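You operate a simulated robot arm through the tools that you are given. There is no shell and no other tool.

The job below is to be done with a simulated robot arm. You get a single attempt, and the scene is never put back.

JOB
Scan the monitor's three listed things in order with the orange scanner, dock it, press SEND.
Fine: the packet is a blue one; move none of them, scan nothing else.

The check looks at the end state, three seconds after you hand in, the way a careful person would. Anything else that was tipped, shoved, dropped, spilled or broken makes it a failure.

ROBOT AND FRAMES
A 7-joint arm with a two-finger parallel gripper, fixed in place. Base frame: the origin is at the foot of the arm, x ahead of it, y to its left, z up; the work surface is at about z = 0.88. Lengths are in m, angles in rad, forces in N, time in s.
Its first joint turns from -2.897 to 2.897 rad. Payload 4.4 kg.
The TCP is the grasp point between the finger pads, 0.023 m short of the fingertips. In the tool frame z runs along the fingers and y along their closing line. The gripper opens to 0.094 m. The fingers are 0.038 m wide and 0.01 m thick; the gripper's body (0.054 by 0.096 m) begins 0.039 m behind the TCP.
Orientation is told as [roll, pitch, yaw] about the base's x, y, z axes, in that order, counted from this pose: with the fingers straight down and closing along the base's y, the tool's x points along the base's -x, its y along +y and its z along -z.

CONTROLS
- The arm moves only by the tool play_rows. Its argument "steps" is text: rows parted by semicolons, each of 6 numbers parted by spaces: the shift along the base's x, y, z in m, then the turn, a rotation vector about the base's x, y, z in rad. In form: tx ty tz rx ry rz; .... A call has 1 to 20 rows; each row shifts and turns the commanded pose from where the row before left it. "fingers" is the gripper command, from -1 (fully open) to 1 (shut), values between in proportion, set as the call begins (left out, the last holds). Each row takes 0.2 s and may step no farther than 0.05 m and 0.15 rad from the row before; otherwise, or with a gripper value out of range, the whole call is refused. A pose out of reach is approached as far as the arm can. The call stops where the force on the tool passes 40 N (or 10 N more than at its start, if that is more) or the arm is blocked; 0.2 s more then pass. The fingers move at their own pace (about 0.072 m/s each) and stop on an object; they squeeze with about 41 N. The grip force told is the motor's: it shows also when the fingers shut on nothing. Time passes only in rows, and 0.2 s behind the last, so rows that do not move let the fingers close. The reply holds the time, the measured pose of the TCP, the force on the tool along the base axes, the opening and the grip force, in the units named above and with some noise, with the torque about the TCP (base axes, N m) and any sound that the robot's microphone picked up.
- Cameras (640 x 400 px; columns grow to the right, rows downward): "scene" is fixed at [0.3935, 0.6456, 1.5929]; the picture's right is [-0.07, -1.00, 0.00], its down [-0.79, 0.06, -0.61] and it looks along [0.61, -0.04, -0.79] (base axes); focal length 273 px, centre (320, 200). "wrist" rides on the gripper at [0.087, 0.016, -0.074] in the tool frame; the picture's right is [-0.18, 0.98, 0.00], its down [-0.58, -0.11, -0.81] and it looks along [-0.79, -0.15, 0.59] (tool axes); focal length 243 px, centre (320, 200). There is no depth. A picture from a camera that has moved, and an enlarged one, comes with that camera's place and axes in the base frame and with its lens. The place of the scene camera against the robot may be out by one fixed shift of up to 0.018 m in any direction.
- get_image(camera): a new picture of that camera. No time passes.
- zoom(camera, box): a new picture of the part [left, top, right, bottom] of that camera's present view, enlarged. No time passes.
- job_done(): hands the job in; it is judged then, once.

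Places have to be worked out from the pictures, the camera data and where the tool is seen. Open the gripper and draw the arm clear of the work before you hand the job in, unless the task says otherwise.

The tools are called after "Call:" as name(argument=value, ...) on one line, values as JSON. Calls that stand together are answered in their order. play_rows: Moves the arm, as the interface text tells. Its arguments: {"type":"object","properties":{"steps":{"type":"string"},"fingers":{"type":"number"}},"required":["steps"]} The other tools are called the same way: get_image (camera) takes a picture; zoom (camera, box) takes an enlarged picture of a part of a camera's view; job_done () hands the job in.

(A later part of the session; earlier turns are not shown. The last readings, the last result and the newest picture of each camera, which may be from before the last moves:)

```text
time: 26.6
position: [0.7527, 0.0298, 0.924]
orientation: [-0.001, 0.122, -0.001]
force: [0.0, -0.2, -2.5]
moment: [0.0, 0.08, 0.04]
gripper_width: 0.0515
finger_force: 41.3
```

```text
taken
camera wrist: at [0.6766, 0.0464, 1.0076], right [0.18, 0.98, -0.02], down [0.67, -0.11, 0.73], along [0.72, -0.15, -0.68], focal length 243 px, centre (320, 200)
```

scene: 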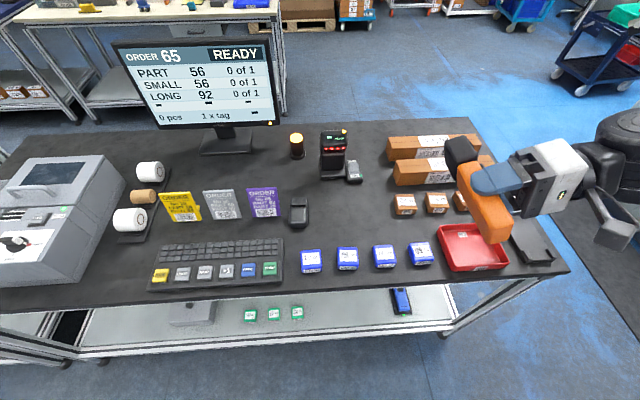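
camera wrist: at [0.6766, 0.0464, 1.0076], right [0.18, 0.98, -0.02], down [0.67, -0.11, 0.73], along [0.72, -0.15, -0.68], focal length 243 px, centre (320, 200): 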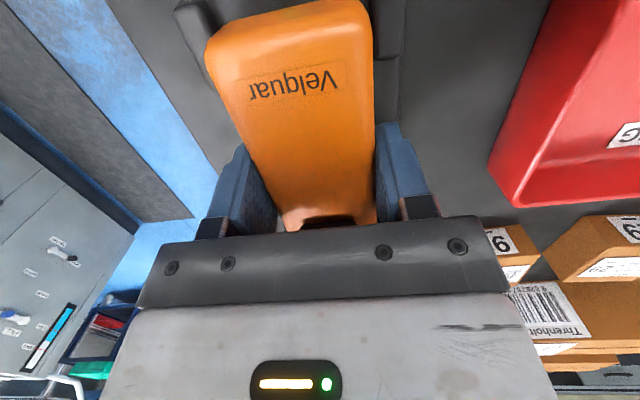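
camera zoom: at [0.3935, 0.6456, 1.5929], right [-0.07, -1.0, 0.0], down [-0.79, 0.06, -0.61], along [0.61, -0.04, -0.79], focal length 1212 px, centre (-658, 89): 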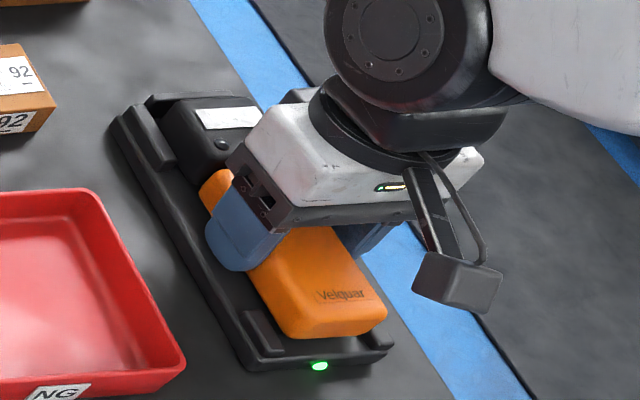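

Still hanging free at z=0.924 (−2.5 N). I'll go down another 3 mm to touch, then read the force.

Call:
play_rows(steps="0 0 -0.0015 0 0 0; 0 0 -0.0015 0 0 0; 0 0 0 0 0 0")

Call:
zoom(camera="scene", box=[490, 180, 590, 270])

```text
time: 27.4
position: [0.7532, 0.0298, 0.9215]
orientation: [-0.002, 0.119, 0.0]
force: [0.0, -0.8, 2.2]
moment: [0.15, -0.42, -0.03]
gripper_width: 0.0516
finger_force: 41.7
```

```text
4.44 times, centred on (540, 225) of scene
camera zoom: at [0.3935, 0.6456, 1.5929], right [-0.07, -1.0, 0.0], down [-0.79, 0.06, -0.61], along [0.61, -0.04, -0.79], focal length 1212 px, centre (-658, 89)
```

zoom: 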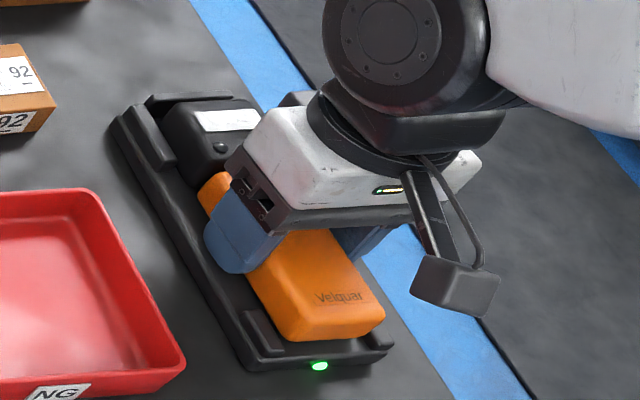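

Light contact (about 5 N) at z=0.9215 with the head seated, the same height as the first grip. I'll open the fingers to release it.

Call:
play_rows(steps="0 0 0 0 0 0; 0 0 0 0 0 0; 0 0 0 0 0 0; 0 0 0 0 0 0; 0 0 0 0 0 0", fingers=-1)

Call:
play_rows(steps="0 0 0.02 0 0 0; 0 0 0.03 0 0 0; -0.005 0 0.03 0 -0.06 0; -0.005 0 0.03 0 -0.06 0; 0 0 0 0 0 0")

Call:
get_image(camera="wrist")

Call:
zoom(camera="scene", box=[490, 180, 590, 270])

```text
time: 28.6
position: [0.7531, 0.0296, 0.9226]
orientation: [-0.001, 0.121, -0.001]
force: [0.8, 0.6, 0.1]
moment: [0.0, -0.02, -0.01]
gripper_width: 0.0937
finger_force: 0.0
```

```text
time: 29.8
position: [0.7426, 0.0307, 1.0322]
orientation: [-0.001, -0.002, 0.0]
force: [0.5, -0.2, -0.4]
moment: [0.0, -0.01, 0.02]
gripper_width: 0.0942
finger_force: 0.0
```

```text
taken
camera wrist: at [0.6567, 0.0471, 1.106], right [0.18, 0.98, 0.0], down [0.58, -0.11, 0.81], along [0.79, -0.15, -0.59], focal length 243 px, centre (320, 200)
```

wrist: 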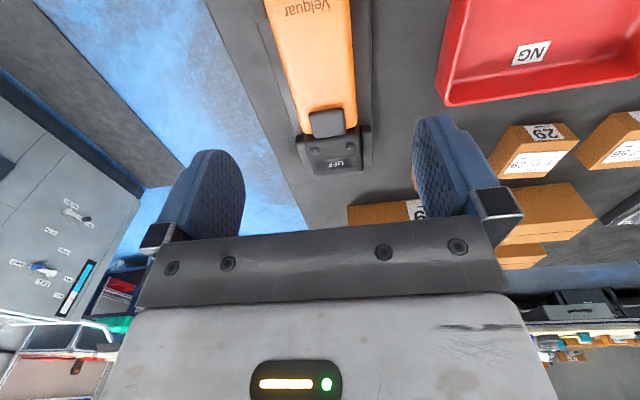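

```text
4.44 times, centred on (540, 225) of scene
camera zoom: at [0.3935, 0.6456, 1.5929], right [-0.07, -1.0, 0.0], down [-0.79, 0.06, -0.61], along [0.61, -0.04, -0.79], focal length 1212 px, centre (-658, 89)
```

zoom: 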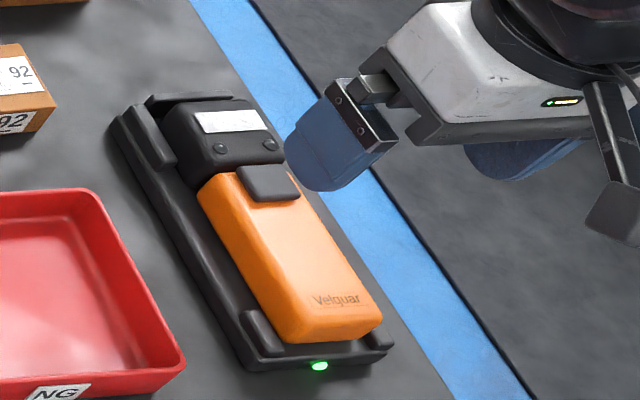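

The scanner is docked flat again with the LED green and the display reading OFF. I'll close the fingers and position the tip over the pad at (0.786, 0.030).

Call:
play_rows(steps="0.02 0 0 0 0 0; 0.0235 -0.0005 0 0 0 0; 0 0 -0.02 0 0 0; 0 0 -0.02 0 0 0; 0 0 0 0 0 0; 0 0 0 0 0 0", fingers=1)

Call:
get_image(camera="wrist")

Call:
zoom(camera="scene", box=[490, 160, 590, 270])

```text
time: 31.2
position: [0.7876, 0.0308, 0.9903]
orientation: [0.001, 0.001, 0.002]
force: [-0.5, -0.3, -0.2]
moment: [0.02, 0.02, 0.03]
gripper_width: 0.0003
finger_force: 40.5
```

```text
taken
camera wrist: at [0.7011, 0.0467, 1.0646], right [0.18, 0.98, 0.0], down [0.58, -0.11, 0.81], along [0.79, -0.15, -0.59], focal length 243 px, centre (320, 200)
```

wrist: 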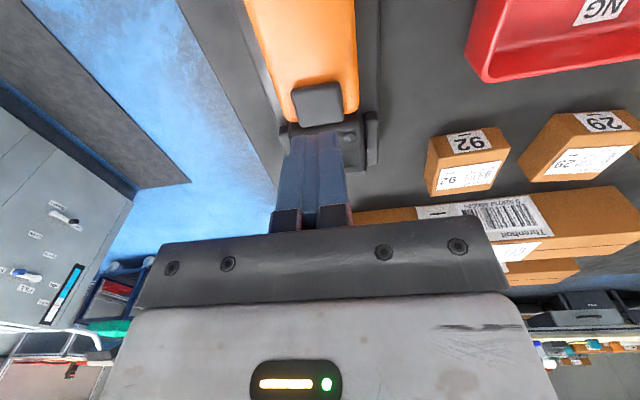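

```text
3.64 times, centred on (540, 215) of scene
camera zoom: at [0.3935, 0.6456, 1.5929], right [-0.07, -1.0, 0.0], down [-0.79, 0.06, -0.61], along [0.61, -0.04, -0.79], focal length 992 px, centre (-480, 146)
```

zoom: 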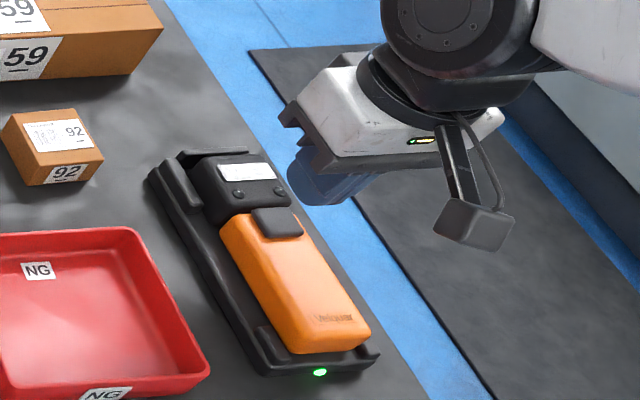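

The pad's centre is at about (0.784, 0.030). I'll shift slightly and descend to just above it, then press in 2 mm steps.

Call:
play_rows(steps="-0.0035 -0.0008 -0.015 0 0 0; 0 0 -0.012 0 0 0; 0 0 -0.003 0 0 0; 0 0 0 0 0 0")

Call:
play_rows(steps="0 0 -0.002 0 0 0; 0 0 -0.002 0 0 0; 0 0 0 0 0 0")

Call:
zoom(camera="scene", box=[490, 180, 590, 270])

```text
time: 32.2
position: [0.7829, 0.0289, 0.961]
orientation: [0.001, 0.0, -0.001]
force: [-0.2, 0.0, 0.4]
moment: [0.0, 0.0, 0.03]
gripper_width: 0.0002
finger_force: 41.2
```

```text
time: 33.0
position: [0.7835, 0.0289, 0.9567]
orientation: [-0.001, 0.001, 0.0]
force: [-0.2, -0.1, -0.2]
moment: [0.02, -0.01, 0.03]
gripper_width: 0.0001
finger_force: 41.2
```

```text
4.44 times, centred on (540, 225) of scene
camera zoom: at [0.3935, 0.6456, 1.5929], right [-0.07, -1.0, 0.0], down [-0.79, 0.06, -0.61], along [0.61, -0.04, -0.79], focal length 1212 px, centre (-658, 89)
```

zoom: 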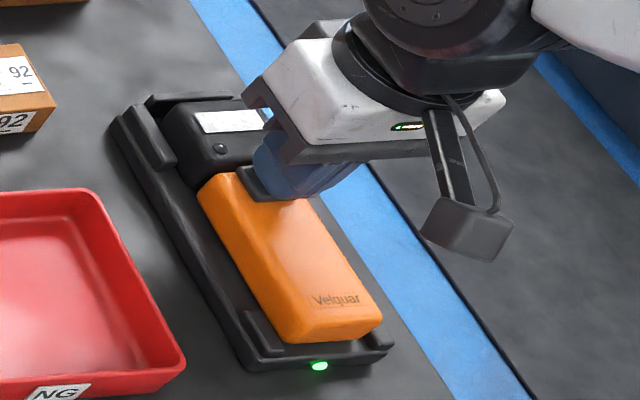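

No force yet at z=0.9567, with the tip just above the pad. I'll keep pressing down in small steps.

Call:
play_rows(steps="0 0 -0.002 0 0 0; 0 0 -0.002 0 0 0; 0 0 0 0 0 0")

Call:
zoom(camera="scene", box=[505, 185, 575, 225])

```text
time: 33.8
position: [0.7826, 0.0293, 0.9532]
orientation: [-0.001, 0.0, 0.002]
force: [0.1, -1.6, 2.2]
moment: [-0.05, -0.02, -0.01]
gripper_width: 0.0001
finger_force: 40.9
heard: click
```

```text
9.14 times, centred on (540, 205) of scene
camera zoom: at [0.3935, 0.6456, 1.5929], right [-0.07, -1.0, 0.0], down [-0.79, 0.06, -0.61], along [0.61, -0.04, -0.79], focal length 2493 px, centre (-1691, 154)
```

zoom: 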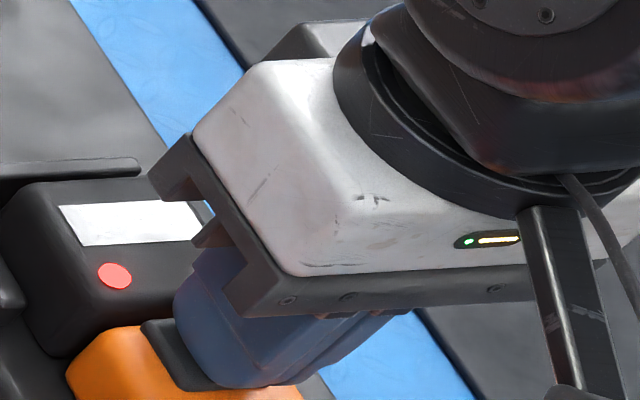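

A click was heard and an indicator on the head lit red. I'll lift off the pad to see whether it stays on or was only momentary.

Call:
play_rows(steps="0 0 0.01 0 0 0; 0 0 0.02 0 0 0; -0.03 0 0.03 0 0 0; -0.03 0 0.03 0 0 0; 0 0 0 0 0 0")

Call:
zoom(camera="scene", box=[505, 195, 565, 235])

Call:
zoom(camera="wrist", box=[240, 40, 400, 180])

Call:
get_image(camera="scene")

```text
time: 35.0
position: [0.7221, 0.0298, 1.0437]
orientation: [0.0, -0.001, 0.001]
force: [0.0, -0.3, -0.6]
moment: [0.0, -0.02, 0.0]
gripper_width: 0.0
finger_force: 40.8
```

```text
10.00 times, centred on (535, 215) of scene
camera zoom: at [0.3935, 0.6456, 1.5929], right [-0.07, -1.0, 0.0], down [-0.79, 0.06, -0.61], along [0.61, -0.04, -0.79], focal length 2727 px, centre (-1830, 50)
```

zoom: 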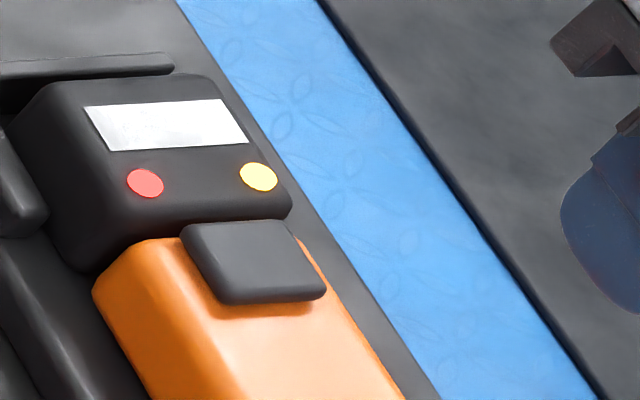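

```text
2.86 times, centred on (320, 110) of wrist
camera zoom: at [0.6361, 0.045, 1.1176], right [0.18, 0.98, 0.0], down [0.58, -0.11, 0.81], along [0.79, -0.15, -0.59], focal length 693 px, centre (320, 457)
```

zoom: 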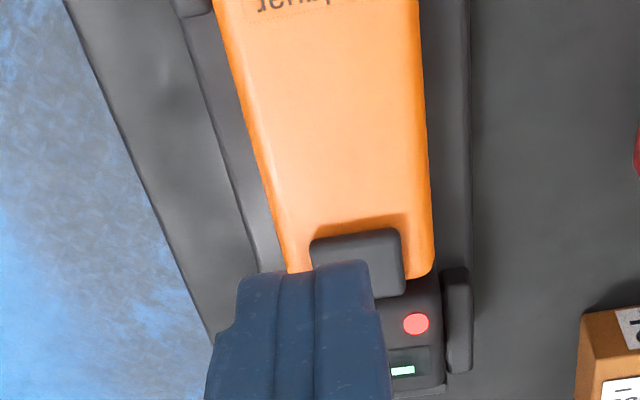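

```text
taken
```

scene: 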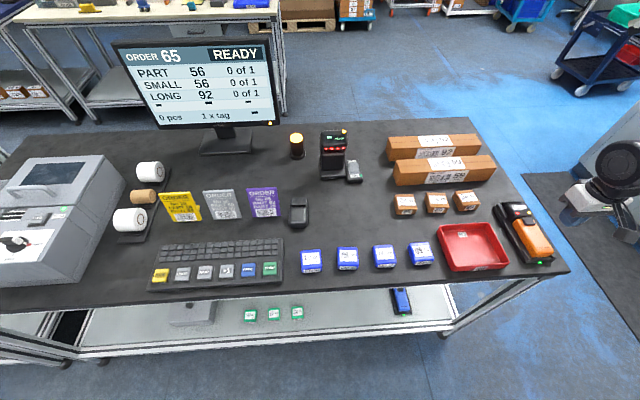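

The state is latched: the red and amber lights and the display are on. I'll open the fingers and shift to read the display with the wrist camera.

Call:
play_rows(steps="-0.02 0 0.03 0 0 0; -0.02 0 0.03 0 0 0; 0 0 0 0 0 0; 0 0 0 0 0 0", fingers=-1)

Call:
zoom(camera="wrist", box=[280, 80, 380, 180])

Call:
zoom(camera="scene", box=[310, 120, 370, 190])

Call:
zoom(camera="scene", box=[110, 35, 290, 135])

```text
time: 36.0
position: [0.6811, 0.0283, 1.1026]
orientation: [0.001, -0.001, 0.0]
force: [-0.7, 1.1, -0.3]
moment: [-0.01, 0.02, -0.02]
gripper_width: 0.0938
finger_force: 0.0
```

```text
4.00 times, centred on (330, 130) of wrist
camera zoom: at [0.5949, 0.0441, 1.1769], right [0.18, 0.98, 0.0], down [0.58, -0.11, 0.81], along [0.79, -0.15, -0.59], focal length 970 px, centre (280, 480)
```

zoom: 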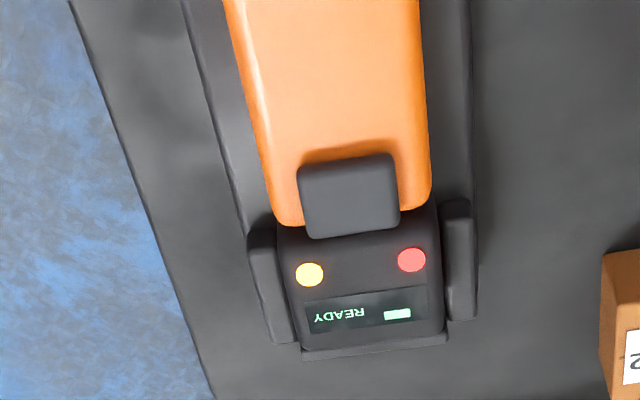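

```text
5.71 times, centred on (340, 155) of scene
camera zoom: at [0.3935, 0.6456, 1.5929], right [-0.07, -1.0, 0.0], down [-0.79, 0.06, -0.61], along [0.61, -0.04, -0.79], focal length 1558 px, centre (206, 457)
```

zoom: 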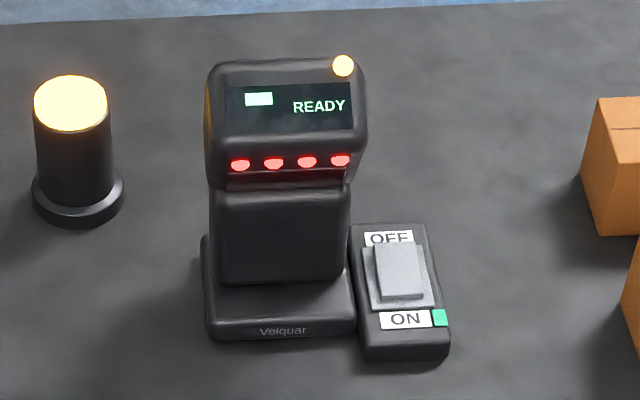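

```text
3.56 times, centred on (200, 85) of scene
camera zoom: at [0.3935, 0.6456, 1.5929], right [-0.07, -1.0, 0.0], down [-0.79, 0.06, -0.61], along [0.61, -0.04, -0.79], focal length 970 px, centre (747, 609)
```

zoom: 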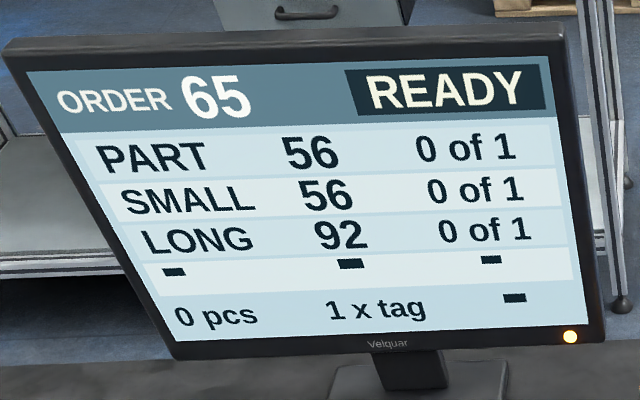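

The pad is a latching switch and the display now reads READY. Before picking the scanner up live, I'll survey the targets with the wrist camera and empty hand, starting with blue packet 56.

Call:
play_rows(steps="0 0 0.045 0 0 0; 0 0 0.045 0 0 0; -0.0085 0.049 0 0 0 0; -0.0085 0.049 0 0 0 0; -0.0085 0.049 0 0 0 0; -0.0085 0.049 0 0 0 0; -0.0085 0.049 0 0 0 0; -0.0085 0.049 0 0 0 0; -0.0085 0.049 0 0 0 0; -0.0085 0.049 0 0 0 0; -0.0085 0.049 0 0 0 0; -0.0085 0.049 0 0 0 0; -0.0085 0.049 0 0 0 0; -0.0085 0.049 0 0 0 0; 0 0 -0.04 0 0 0; 0 0 0 0 0 0; 0 0 0 0 0 0")

Call:
get_image(camera="wrist")

Call:
zoom(camera="wrist", box=[160, 20, 480, 200])

```text
time: 39.6
position: [0.5794, 0.6185, 1.1521]
orientation: [-0.001, 0.002, 0.001]
force: [-0.4, 0.9, 0.9]
moment: [0.03, 0.0, -0.02]
gripper_width: 0.0942
finger_force: 0.0
```

```text
taken
camera wrist: at [0.4934, 0.634, 1.2265], right [0.18, 0.98, 0.0], down [0.58, -0.11, 0.81], along [0.79, -0.15, -0.59], focal length 243 px, centre (320, 200)
```

wrist: 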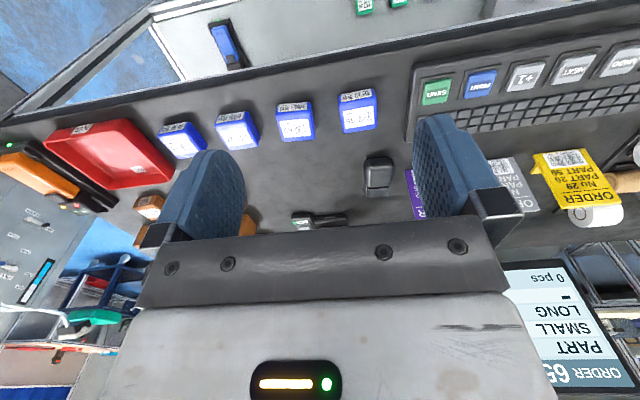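

```text
2.00 times, centred on (320, 110) of wrist
camera zoom: at [0.4934, 0.634, 1.2265], right [0.18, 0.98, 0.0], down [0.58, -0.11, 0.81], along [0.79, -0.15, -0.59], focal length 485 px, centre (320, 380)
```

zoom: 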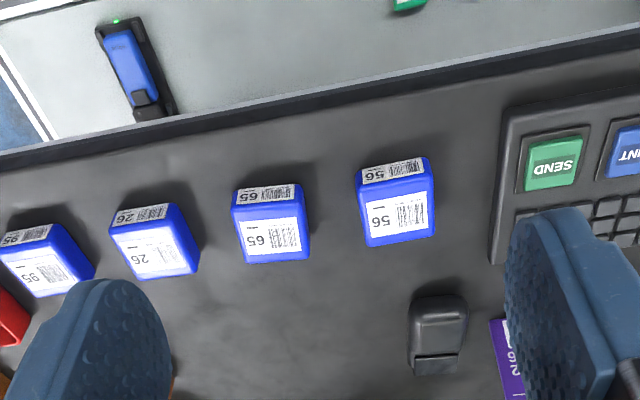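

Blue 56's top label is at about (0.718, 0.650, 0.91) and SEND at about (0.701, 0.759, 0.905). I'll rehearse the scan pose with the empty hand: pitch 50° down with the TCP near (0.54, 0.65, 1.135).

Call:
play_rows(steps="-0.0067 0.0053 -0.003 0 0.1455 0; -0.0067 0.0053 -0.003 0 0.1455 0; -0.0067 0.0053 -0.003 0 0.1455 0; -0.0067 0.0053 -0.003 0 0.1455 0; -0.0067 0.0053 -0.003 0 0.1455 0; -0.0067 0.0053 -0.003 0 0.1455 0; 0 0 0 0 0 0; 0 0 0 0 0 0")

Call:
get_image(camera="wrist")

Call:
get_image(camera="scene")

```text
time: 41.4
position: [0.5391, 0.6477, 1.1358]
orientation: [0.0, 0.873, 0.0]
force: [0.5, -0.8, 0.5]
moment: [-0.01, 0.02, 0.0]
gripper_width: 0.0941
finger_force: 0.0
```

```text
taken
camera wrist: at [0.5427, 0.6645, 1.2483], right [0.12, 0.98, -0.14], down [0.99, -0.11, 0.07], along [0.06, -0.15, -0.99], focal length 243 px, centre (320, 200)
```

wrist: 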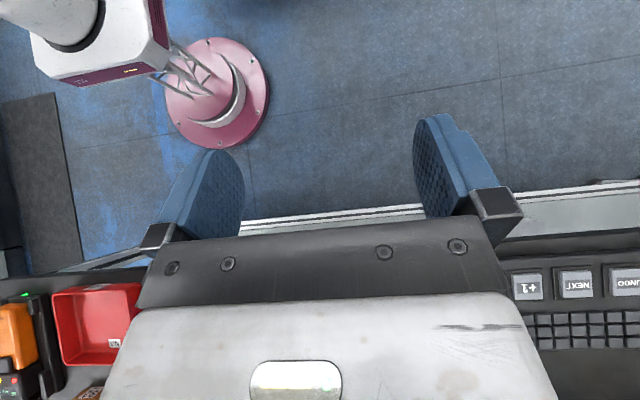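

```text
taken
```

scene: 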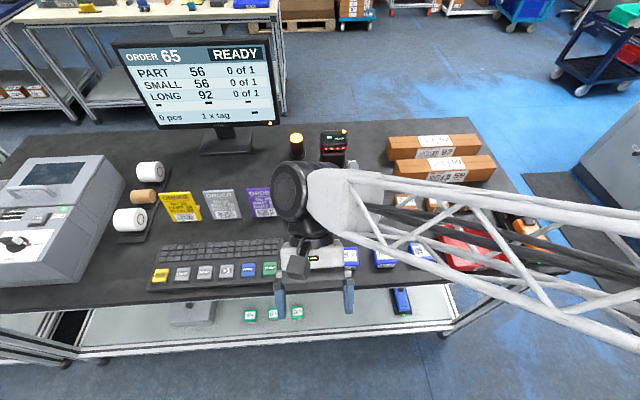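

The pose is reached exactly. I'll test moving 8 cm along the would-be beam axis towards the packet.

Call:
play_rows(steps="0.0257 0 -0.0306 0 0 0; 0.0257 0.002 -0.0306 0 0 0; 0 0 0 0 0 0; 0 0 0 0 0 0")

```text
time: 42.4
position: [0.5908, 0.6503, 1.0724]
orientation: [0.001, 0.874, 0.0]
force: [0.2, 0.6, 1.0]
moment: [-0.03, 0.0, 0.01]
gripper_width: 0.0939
finger_force: 0.0
```

Reachable there too. Next I'll rehearse the farthest pose, for long box 92 (top label about (1.127, 0.188, 0.942)), at 40° down with the TCP near (0.91, 0.19, 1.11).

Call:
play_rows(steps="-0.0257 0 0.0306 0 0 0; -0.0257 0 0.0306 0 0 0; 0.0259 -0.0383 0.0097 0 -0.0147 0; 0.0259 -0.0383 0.0097 0 -0.0147 0; 0.0259 -0.0383 0.0097 0 -0.0147 0; 0.0259 -0.0383 0.0097 0 -0.0147 0; 0.0259 -0.0383 0.0097 0 -0.0147 0; 0.0259 -0.0383 0.0097 0 -0.0147 0; 0.0259 -0.0383 0.0097 0 -0.0147 0; 0.0259 -0.0383 0.0097 0 -0.0147 0; 0.0259 -0.0383 0.0097 0 -0.0147 0; 0.0259 -0.0383 0.0097 0 -0.0147 0; 0.0259 -0.0383 0.0097 0 -0.0147 0; 0.0259 -0.0383 0.0097 0 -0.0147 0; 0 0 0 0 0 0; 0 0 0 0 0 0")

Call:
play_rows(steps="0.0155 0 -0.036 0 0 0; 0.0155 0 -0.036 0 0 0; 0.0155 0 -0.036 0 0 0; 0.0155 0 -0.036 0 0 0; 0 0 0 0 0 0; 0 0 0 0 0 0")

Call:
get_image(camera="scene")

Call:
get_image(camera="wrist")

```text
time: 45.8
position: [0.8529, 0.1932, 1.2536]
orientation: [0.001, 0.696, 0.001]
force: [-1.1, 0.9, -0.1]
moment: [-0.01, -0.04, -0.01]
gripper_width: 0.0938
finger_force: 0.1
```

```text
time: 47.2
position: [0.9131, 0.1897, 1.1089]
orientation: [0.0, 0.696, 0.001]
force: [0.0, -0.6, 0.1]
moment: [0.02, 0.0, -0.02]
gripper_width: 0.0939
finger_force: 0.1
```

```text
taken
```

scene: 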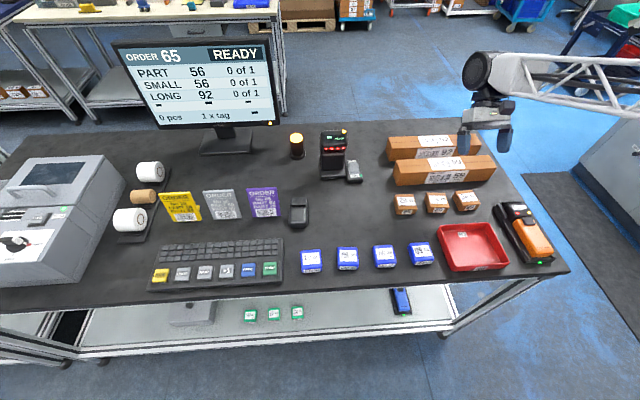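

```text
taken
camera wrist: at [0.8955, 0.2057, 1.2206], right [0.14, 0.98, -0.12], down [0.96, -0.11, 0.25], along [0.23, -0.15, -0.96], focal length 243 px, centre (320, 200)
```

wrist: 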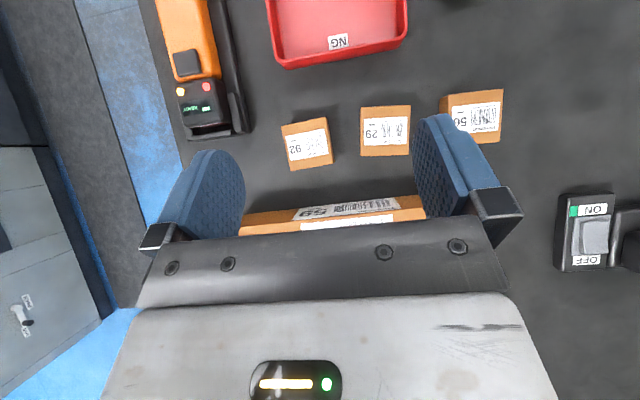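

That pose is reachable. I'll test a steeper, farther one (50° down, TCP about (0.985, 0.19, 1.12)), which would separate 92 from 59 better.

Call:
play_rows(steps="0.024 0 0.005 0 0.0585 0; 0.024 0 0.004 0 0.0585 0; 0.025 0 0.003 0 0.0585 0; 0 0 0 0 0 0; 0 0 0 0 0 0")

Call:
get_image(camera="scene")

```text
time: 48.4
position: [0.9265, 0.1828, 1.1031]
orientation: [0.002, 0.855, -0.001]
force: [0.1, -0.2, -0.1]
moment: [-0.02, -0.02, -0.02]
gripper_width: 0.094
finger_force: 0.1
out of reach, approached as far as the arm can: row 2, 3
```

```text
taken
```

scene: 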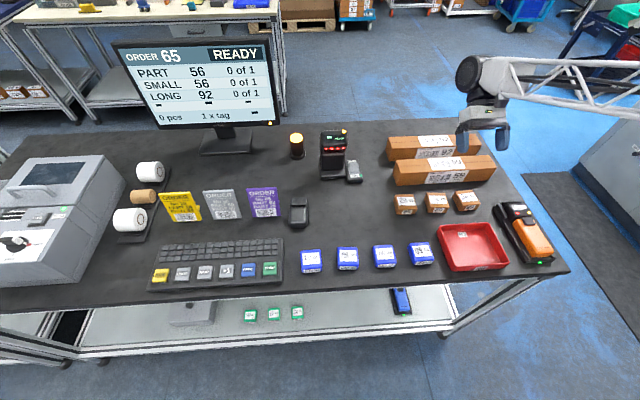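

That is just past reach: about x=0.945 at 40° is the limit, which still gives about 0.12 m of stand-off. I'll go back over the docked scanner with the hand straight down to pick it up live.

Call:
play_rows(steps="-0.01 0 0.04 0 0 0; -0.0235 -0.0219 0 0 -0.1221 0; -0.0235 -0.0219 0 0 -0.1221 0; -0.0235 -0.0219 0 0 -0.1221 0; -0.0235 -0.0219 0 0 -0.1221 0; -0.0235 -0.0219 0 0 -0.1221 0; -0.0235 -0.0219 0 0 -0.1221 0; -0.0235 -0.0219 0 0 -0.1221 0; 0 0 -0.045 0 0 0; 0 0 -0.045 0 0 0; 0 0 0 0 0 0; 0 0 0 0 0 0")

Call:
play_rows(steps="0 0 0 0 0 0")

Call:
get_image(camera="wrist")

```text
time: 51.0
position: [0.7506, 0.0277, 1.0114]
orientation: [0.0, 0.017, 0.0]
force: [-0.4, 0.5, 0.2]
moment: [0.01, 0.01, 0.03]
gripper_width: 0.094
finger_force: 0.1
out of reach, approached as far as the arm can: row 1
```

```text
time: 51.4
position: [0.7502, 0.0274, 1.0118]
orientation: [0.0, 0.017, 0.001]
force: [-0.5, -0.3, -0.4]
moment: [-0.01, 0.0, -0.01]
gripper_width: 0.0938
finger_force: 0.2
```

```text
taken
camera wrist: at [0.6658, 0.0439, 1.0876], right [0.18, 0.98, 0.0], down [0.6, -0.11, 0.8], along [0.78, -0.15, -0.61], focal length 243 px, centre (320, 200)
```

wrist: 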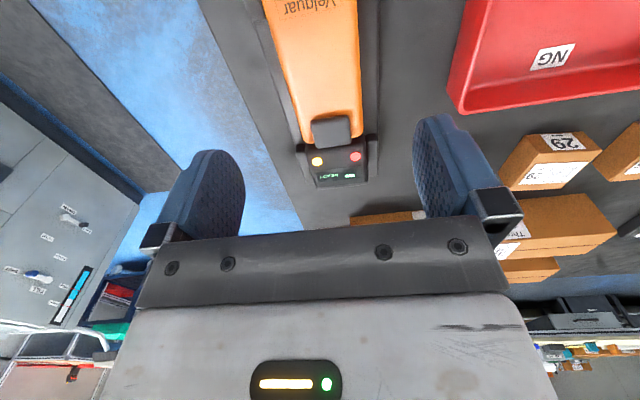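

I'll trim the pose (x +2.6 mm, y +2 mm, pitch −0.017) and descend to z≈0.96 to verify.

Call:
play_rows(steps="0.0026 0.002 0 0 -0.017 0; 0 0 -0.03 0 0 0; 0 0 -0.022 0 0 0; 0 0 0 0 0 0; 0 0 0 0 0 0")

Call:
play_rows(steps="0 0 0 0 0 0")

Call:
get_image(camera="wrist")

```text
time: 52.6
position: [0.7528, 0.0305, 0.9573]
orientation: [0.001, 0.0, 0.001]
force: [0.9, -0.1, 1.2]
moment: [0.04, 0.01, -0.04]
gripper_width: 0.094
finger_force: 0.0
```

```text
time: 53.0
position: [0.7531, 0.0311, 0.9567]
orientation: [0.0, 0.002, 0.0]
force: [0.2, -0.4, 0.5]
moment: [-0.01, -0.03, 0.01]
gripper_width: 0.0937
finger_force: 0.1
```

```text
taken
camera wrist: at [0.6672, 0.0466, 1.0314], right [0.18, 0.98, 0.0], down [0.58, -0.11, 0.81], along [0.79, -0.15, -0.59], focal length 243 px, centre (320, 200)
```

wrist: 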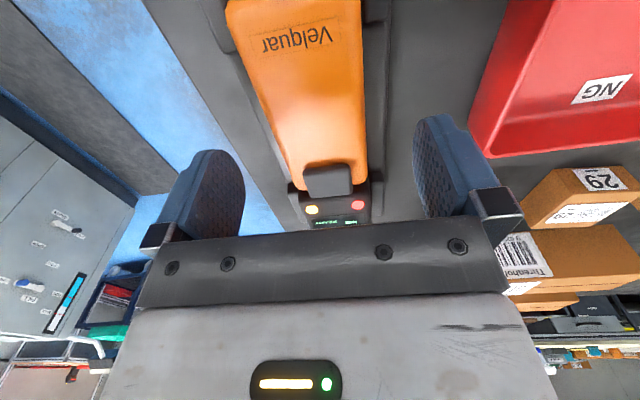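

The alignment looks the same as in the first grip. I'll shift y −1 mm, descend to z≈0.922 and close on the handle.

Call:
play_rows(steps="0 -0.001 -0.015 0 0 0; 0 0 -0.012 0 0 0; 0 0 -0.008 0 0 0; 0 0 0 0 0 0")

Call:
play_rows(steps="0 0 0 0 0 0; 0 0 0 0 0 0; 0 0 0 0 0 0; 0 0 0 0 0 0; 0 0 0 0 0 0", fingers=0.3)

Call:
get_image(camera="wrist")

Call:
zoom(camera="scene", box=[490, 180, 590, 270])

```text
time: 54.0
position: [0.7547, 0.0302, 0.9232]
orientation: [0.0, 0.0, 0.001]
force: [0.3, 0.7, -0.2]
moment: [0.02, 0.01, 0.01]
gripper_width: 0.0942
finger_force: 0.0
```

```text
time: 55.2
position: [0.754, 0.0298, 0.9231]
orientation: [-0.001, 0.0, 0.0]
force: [0.1, -1.1, 1.9]
moment: [-0.16, -0.03, -0.01]
gripper_width: 0.0516
finger_force: 41.1
```

```text
taken
camera wrist: at [0.6676, 0.0457, 0.997], right [0.18, 0.98, 0.0], down [0.58, -0.11, 0.81], along [0.79, -0.15, -0.59], focal length 243 px, centre (320, 200)
```

wrist: 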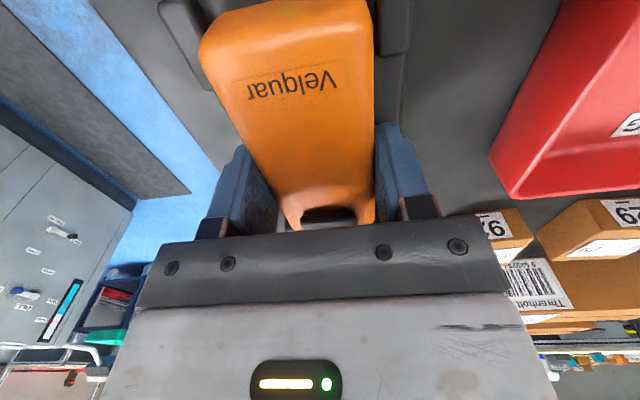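

```text
4.44 times, centred on (540, 225) of scene
camera zoom: at [0.3935, 0.6456, 1.5929], right [-0.07, -1.0, 0.0], down [-0.79, 0.06, -0.61], along [0.61, -0.04, -0.79], focal length 1212 px, centre (-658, 89)
```

zoom: 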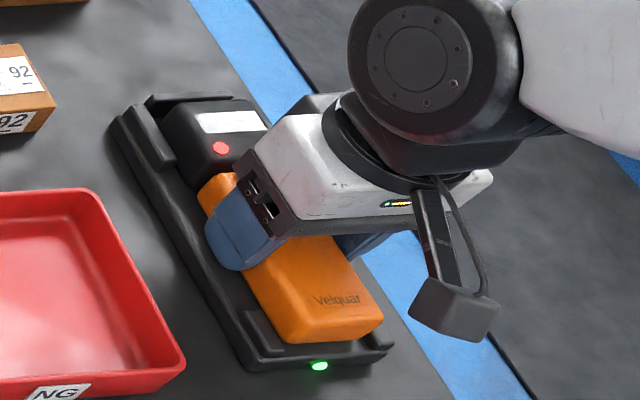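

Gripped at 0.0516 m, reference pose (0.754, 0.030, 0.923), and the scanner is live. I'll lift straight up, then tip the head upward so its beam is clear of all the codes.

Call:
play_rows(steps="0 0 0.01 0 0 0; 0 0 0.015 0 0 0; 0 0 0.02 0 0 0; 0 0 0.02 0 0 0; 0 0 0.03 0 -0.15 0; 0 0 0.03 0 -0.15 0; 0 0 0.03 0 -0.15 0; 0 0 0.03 0 -0.15 0; 0 0 0 0 0 0")

Call:
get_image(camera="scene")

Call:
get_image(camera="wrist")

```text
time: 57.2
position: [0.7543, 0.0293, 1.1055]
orientation: [0.0, -0.601, 0.0]
force: [-0.6, 0.0, -1.9]
moment: [0.0, 0.05, -0.02]
gripper_width: 0.0518
finger_force: 40.6
```

```text
taken
```

scene: 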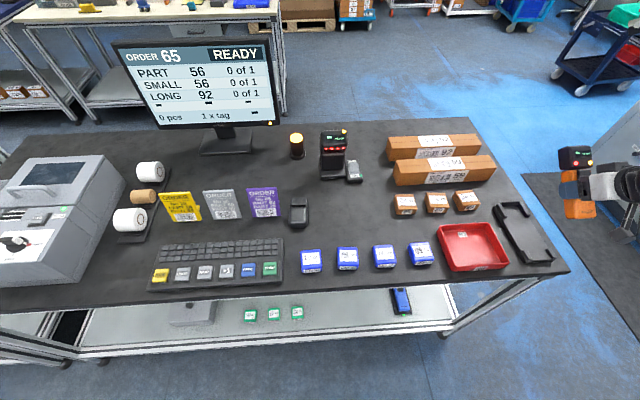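

```text
taken
camera wrist: at [0.6415, 0.0453, 1.1179], right [0.15, 0.98, 0.1], down [0.02, -0.11, 0.99], along [0.99, -0.15, -0.04], focal length 243 px, centre (320, 200)
```

wrist: 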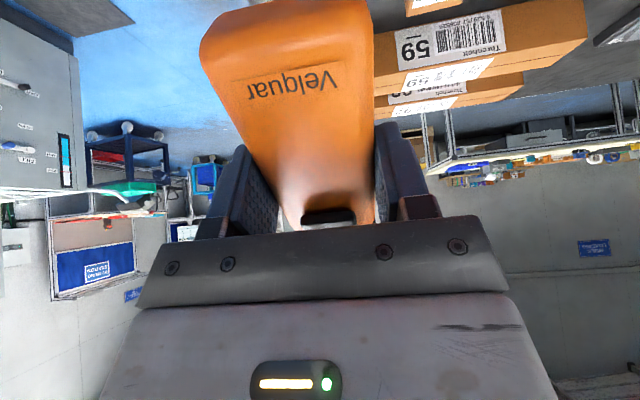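

No stray scan was heard. With the head tipped up, I'll carry it across to the start of the approach line for blue 56, near (0.43, 0.65, 1.27).

Call:
play_rows(steps="-0.02027 0.0388 0.01003 0 0 0; -0.02027 0.0388 0.01003 0 0 0; -0.02027 0.0388 0.01003 0 0 0; -0.02027 0.0388 0.01003 0 0 0; -0.02027 0.0388 0.01003 0 0 0; -0.02027 0.0388 0.01003 0 0 0; -0.02027 0.0388 0.01003 0 0 0; -0.02027 0.0388 0.01003 0 0 0; -0.02027 0.0388 0.01003 0 0 0; -0.02027 0.0388 0.01003 0 0 0; -0.02027 0.0388 0.01003 0 0 0; -0.02027 0.0388 0.01003 0 0 0; -0.02027 0.0388 0.01003 0 0 0; -0.02027 0.0388 0.01003 0 0 0; -0.02027 0.0388 0.01003 0 0 0; -0.02027 0.0388 0.01003 0 0 0; 0 0 0 0 0 0")

Call:
get_image(camera="scene")

```text
time: 60.8
position: [0.4295, 0.6478, 1.2653]
orientation: [-0.001, -0.599, 0.001]
force: [0.3, 0.4, -2.6]
moment: [0.01, 0.08, 0.0]
gripper_width: 0.0517
finger_force: 41.4
```

```text
taken
```

scene: 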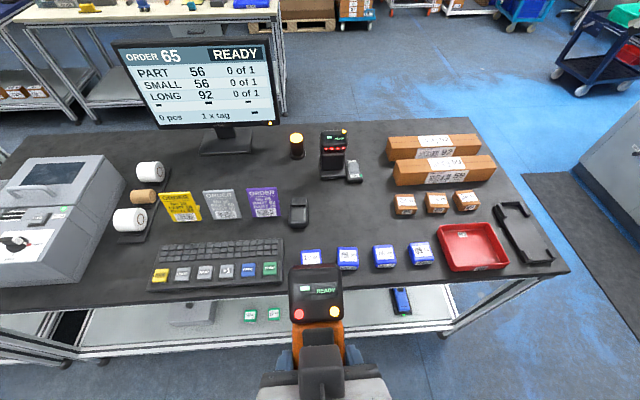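

The scanner still shows READY. Now I'll pitch it down to 50° at this distance so the beam axis points at blue 56, and listen for any read.

Call:
play_rows(steps="0 0 0 0 0.1473 0; 0 0 0 0 0.1473 0; 0 0 0 0 0.1473 0; 0 0.001 0 0 0.1473 0; 0 0.001 0 0 0.1473 0; 0 0 0 0 0.1473 0; 0 0 0 0 0.1473 0; 0 0 0 0 0.1473 0; 0 0 0 0 0.1473 0; 0 0 0 0 0.1473 0; 0 0 0 0 0 0; 0 0 0 0 0 0")

Call:
get_image(camera="scene")

Call:
get_image(camera="wrist")

```text
time: 63.4
position: [0.4296, 0.6516, 1.268]
orientation: [0.0, 0.873, -0.001]
force: [0.0, 0.4, -3.6]
moment: [0.02, 0.02, 0.04]
gripper_width: 0.052
finger_force: 40.8
```

```text
taken
```

scene: 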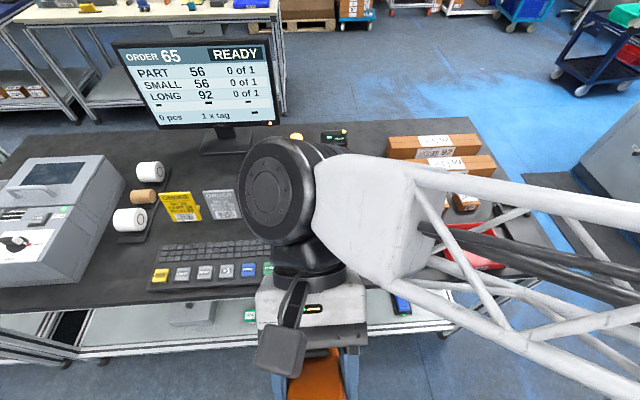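

```text
taken
camera wrist: at [0.4312, 0.6684, 1.3822], right [0.12, 0.98, -0.14], down [0.99, -0.11, 0.07], along [0.05, -0.15, -0.99], focal length 243 px, centre (320, 200)
```

wrist: 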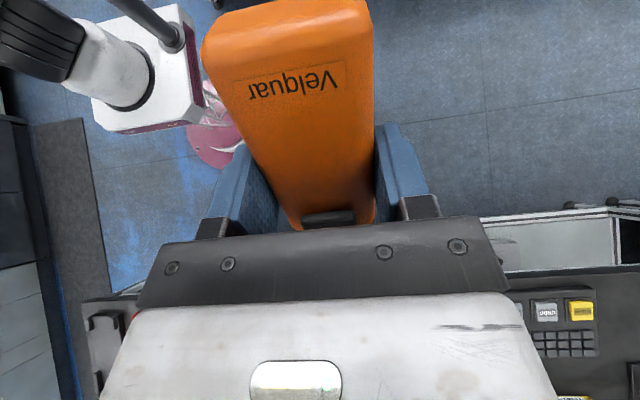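

Nothing has been read yet. I'll advance along the beam axis in stages, down to a stand-off of about 0.2 m.

Call:
play_rows(steps="0.0241 0 -0.0287 0 0 0; 0.0241 0 -0.0287 0 0 0; 0.0241 0 -0.0287 0 0 0; 0.0241 0 -0.0287 0 0 0; 0 0 0 0 0 0; 0 0 0 0 0 0")

Call:
get_image(camera="scene")

```text
time: 64.8
position: [0.5251, 0.6529, 1.1539]
orientation: [0.0, 0.873, 0.001]
force: [-0.3, -0.3, -2.9]
moment: [0.02, 0.02, -0.01]
gripper_width: 0.0514
finger_force: 41.0
```

```text
taken
```

scene: 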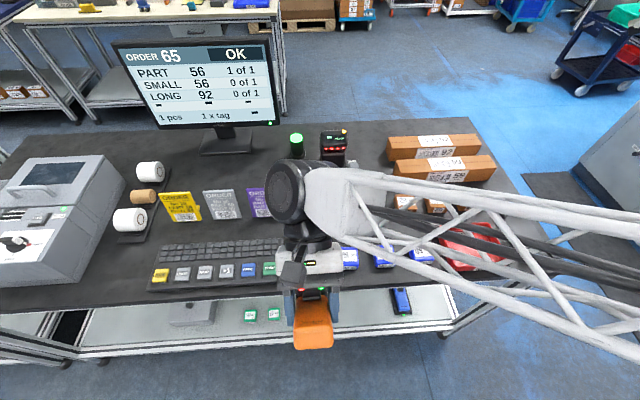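

The monitor shows OK with PART 56 at 1 of 1. I'll back off along the same axis straight away and then check the screen.

Call:
play_rows(steps="-0.031 0 0.0372 0 0 0; -0.031 0 0.0372 0 0 0; -0.031 0 0.0372 0 0 0; 0 0 0 0 0 0")

Call:
zoom(camera="scene", box=[110, 35, 290, 135])

```text
time: 65.8
position: [0.4317, 0.6513, 1.2663]
orientation: [-0.001, 0.875, 0.0]
force: [0.1, 0.0, -1.8]
moment: [0.0, -0.01, 0.01]
gripper_width: 0.0518
finger_force: 40.7
```

```text
3.56 times, centred on (200, 85) of scene
camera zoom: at [0.3935, 0.6456, 1.5929], right [-0.07, -1.0, 0.0], down [-0.79, 0.06, -0.61], along [0.61, -0.04, -0.79], focal length 970 px, centre (747, 609)
```

zoom: 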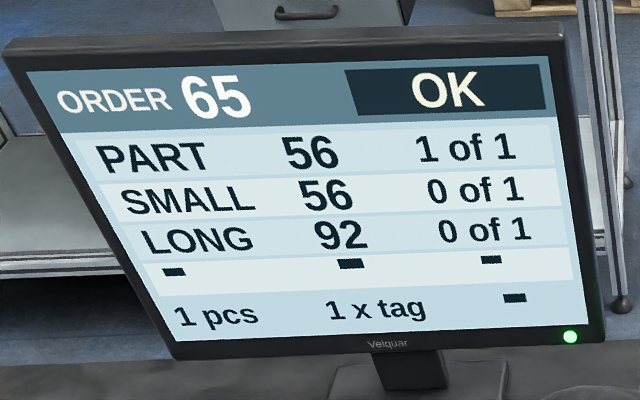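

PART 56 reads 1 of 1 and the count is 1 pcs. Next I'll tip the head up again and carry it to the clear area at y≈0.52, so I can come at small box 56 from the side with no other codes nearby.

Call:
play_rows(steps="0 0 0 0 -0.1473 0; 0 0 0 0 -0.1473 0; 0 0 0 0 -0.1473 0; 0 0 0 0 -0.1473 0; 0 0 0 0 -0.1473 0; 0 0 0 0 -0.1473 0; 0 0 0 0 -0.1473 0; 0 0 0 0 -0.1473 0; 0 0 0 0 -0.1473 0; 0 0 0 0 -0.1473 0; 0.0383 -0.0186 0.005 0 0 0; 0.0383 -0.0186 0.005 0 0 0; 0.0383 -0.0186 0.005 0 0 0; 0.0383 -0.0186 0.005 0 0 0; 0.0383 -0.0186 0.005 0 0 0; 0.0383 -0.0186 0.005 0 0 0; 0.0383 -0.0186 0.005 0 0 0; 0 0 0 0 0 0")

Call:
get_image(camera="scene")

```text
time: 69.6
position: [0.7008, 0.523, 1.3001]
orientation: [-0.001, -0.598, 0.0]
force: [0.6, -0.2, -2.6]
moment: [-0.04, 0.07, 0.0]
gripper_width: 0.0517
finger_force: 41.1
```

```text
taken
```

scene: 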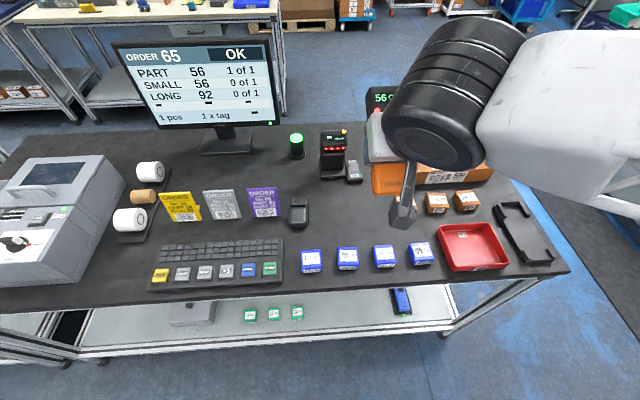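

Still one count. I'll pitch down to 50° here, over a spot with no codes, and then lower to the sliding height.

Call:
play_rows(steps="0 0 0 0 0.1473 0; 0 0 0 0 0.1473 0; 0 0 0 0 0.1473 0; 0 0 0 0 0.1473 0; 0 0 0 0 0.1473 0; 0 0 0 0 0.1473 0; 0 0 0 0 0.1473 0; 0 0 0 0 0.1473 0; 0 0 0 0 0.1473 0; 0 0 0 0 0.1473 0; 0 0 0 0 0 0")

Call:
play_rows(steps="0.0078 -0.0008 -0.0445 0 0 0; 0.0078 -0.0008 -0.0445 0 0 0; 0.0078 -0.0008 -0.0445 0 0 0; 0.0078 -0.0008 -0.0445 0 0 0; 0 0 0 0 0 0")

Call:
get_image(camera="scene")

Call:
get_image(camera="wrist")

```text
time: 72.0
position: [0.6809, 0.5118, 1.2605]
orientation: [-0.001, 0.877, -0.002]
force: [-0.3, 0.5, -3.4]
moment: [0.02, 0.04, 0.04]
gripper_width: 0.0514
finger_force: 41.5
out of reach, approached as far as the arm can: row 10
```

```text
time: 73.2
position: [0.7127, 0.5069, 1.0829]
orientation: [-0.001, 0.875, 0.0]
force: [-1.2, -0.2, -2.0]
moment: [-0.01, 0.02, 0.01]
gripper_width: 0.0518
finger_force: 40.9
```

```text
taken
```

scene: 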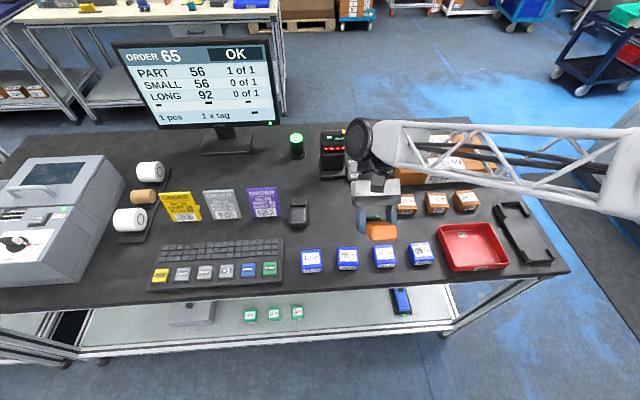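

```text
taken
camera wrist: at [0.7147, 0.5224, 1.197], right [0.12, 0.98, -0.14], down [0.99, -0.11, 0.07], along [0.06, -0.15, -0.99], focal length 243 px, centre (320, 200)
```

wrist: 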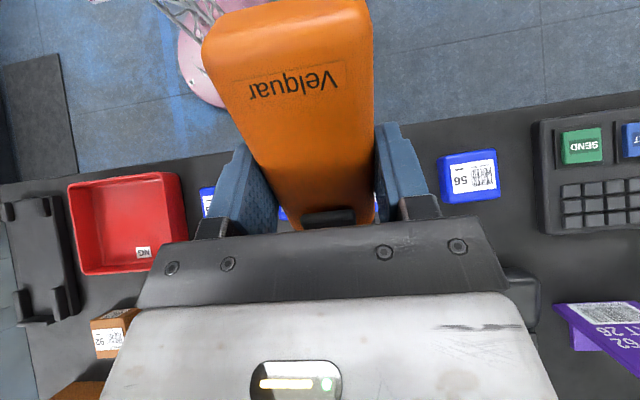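

The arm stopped a little short of the raised pose, so the TCP is at (0.713, 0.507, 1.083). I'll raise it to the planned sliding height (0.732, 1.122), still over the empty area.

Call:
play_rows(steps="0.005 0 0.02 0 0 0; 0.0143 0 0.0191 0 0 0; 0 0 0 0 0 0")

Call:
play_rows(steps="0 -0.03 0 0 0 0; 0 -0.03 0 0 0 0; 0 -0.03 0 0 0 0; 0 0 0 0 0 0")

Call:
get_image(camera="scene")

```text
time: 74.0
position: [0.733, 0.506, 1.1223]
orientation: [0.0, 0.875, -0.002]
force: [-0.7, 0.8, -2.8]
moment: [0.02, 0.02, 0.02]
gripper_width: 0.0516
finger_force: 41.0
```

```text
time: 75.0
position: [0.7316, 0.4158, 1.1224]
orientation: [-0.002, 0.875, -0.002]
force: [0.3, 0.7, -2.4]
moment: [-0.03, 0.02, 0.01]
gripper_width: 0.0519
finger_force: 40.8
```

```text
taken
```

scene: 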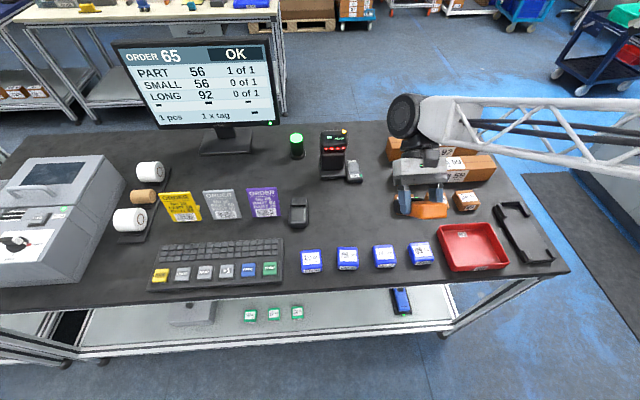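

No read yet with the beam 7 cm to the side. I'll slide in further towards y≈0.37.

Call:
play_rows(steps="0 -0.022 0 0 0 0; 0 -0.022 0 0 0 0; 0 0 0 0 0 0")

Call:
zoom(camera="scene", box=[110, 35, 290, 135])

```text
time: 75.8
position: [0.7309, 0.3739, 1.1219]
orientation: [-0.001, 0.874, -0.001]
force: [-0.6, -0.5, -1.8]
moment: [0.01, 0.01, -0.02]
gripper_width: 0.0517
finger_force: 41.5
```

```text
3.56 times, centred on (200, 85) of scene
camera zoom: at [0.3935, 0.6456, 1.5929], right [-0.07, -1.0, 0.0], down [-0.79, 0.06, -0.61], along [0.61, -0.04, -0.79], focal length 970 px, centre (747, 609)
```

zoom: 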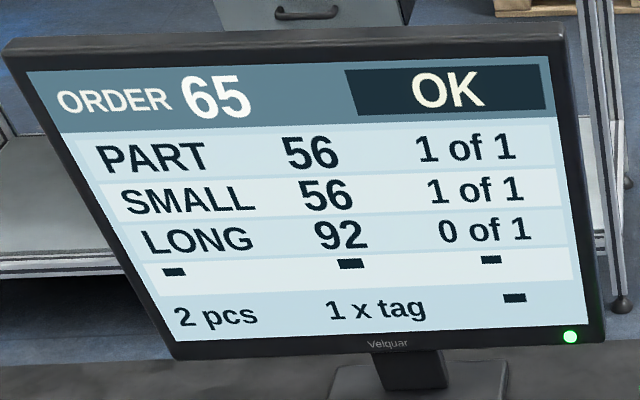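

SMALL 56 now reads 1 of 1, with 2 pcs. I'll slide back out to the side and tip the head up before moving on.

Call:
play_rows(steps="0 0.035 0 0 0 0; 0 0.035 0 0 0 0; 0 0.02 0 0 -0.1473 0; 0 0 0.015 0 -0.1473 0; 0 0 0.015 0 -0.1473 0; 0 0 0.015 0 -0.1473 0; 0 0 0.015 0 -0.1473 0; 0 0 0.015 0 -0.1473 0; 0 0 0.015 0 -0.1473 0; 0 0 0.015 0 -0.1473 0; 0 0 0.015 0 -0.1473 0; 0 0 0.015 0 -0.1473 0; 0 0 0 0 0 0")

Call:
zoom(camera="scene", box=[110, 35, 290, 135])

```text
time: 78.6
position: [0.7301, 0.4635, 1.2566]
orientation: [-0.001, -0.6, -0.001]
force: [-0.6, -0.2, -2.5]
moment: [-0.02, 0.06, 0.02]
gripper_width: 0.0516
finger_force: 41.4
```

```text
3.56 times, centred on (200, 85) of scene
camera zoom: at [0.3935, 0.6456, 1.5929], right [-0.07, -1.0, 0.0], down [-0.79, 0.06, -0.61], along [0.61, -0.04, -0.79], focal length 970 px, centre (747, 609)
```

zoom: 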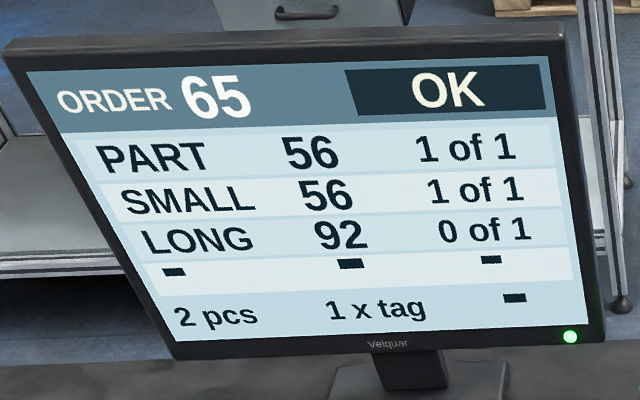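

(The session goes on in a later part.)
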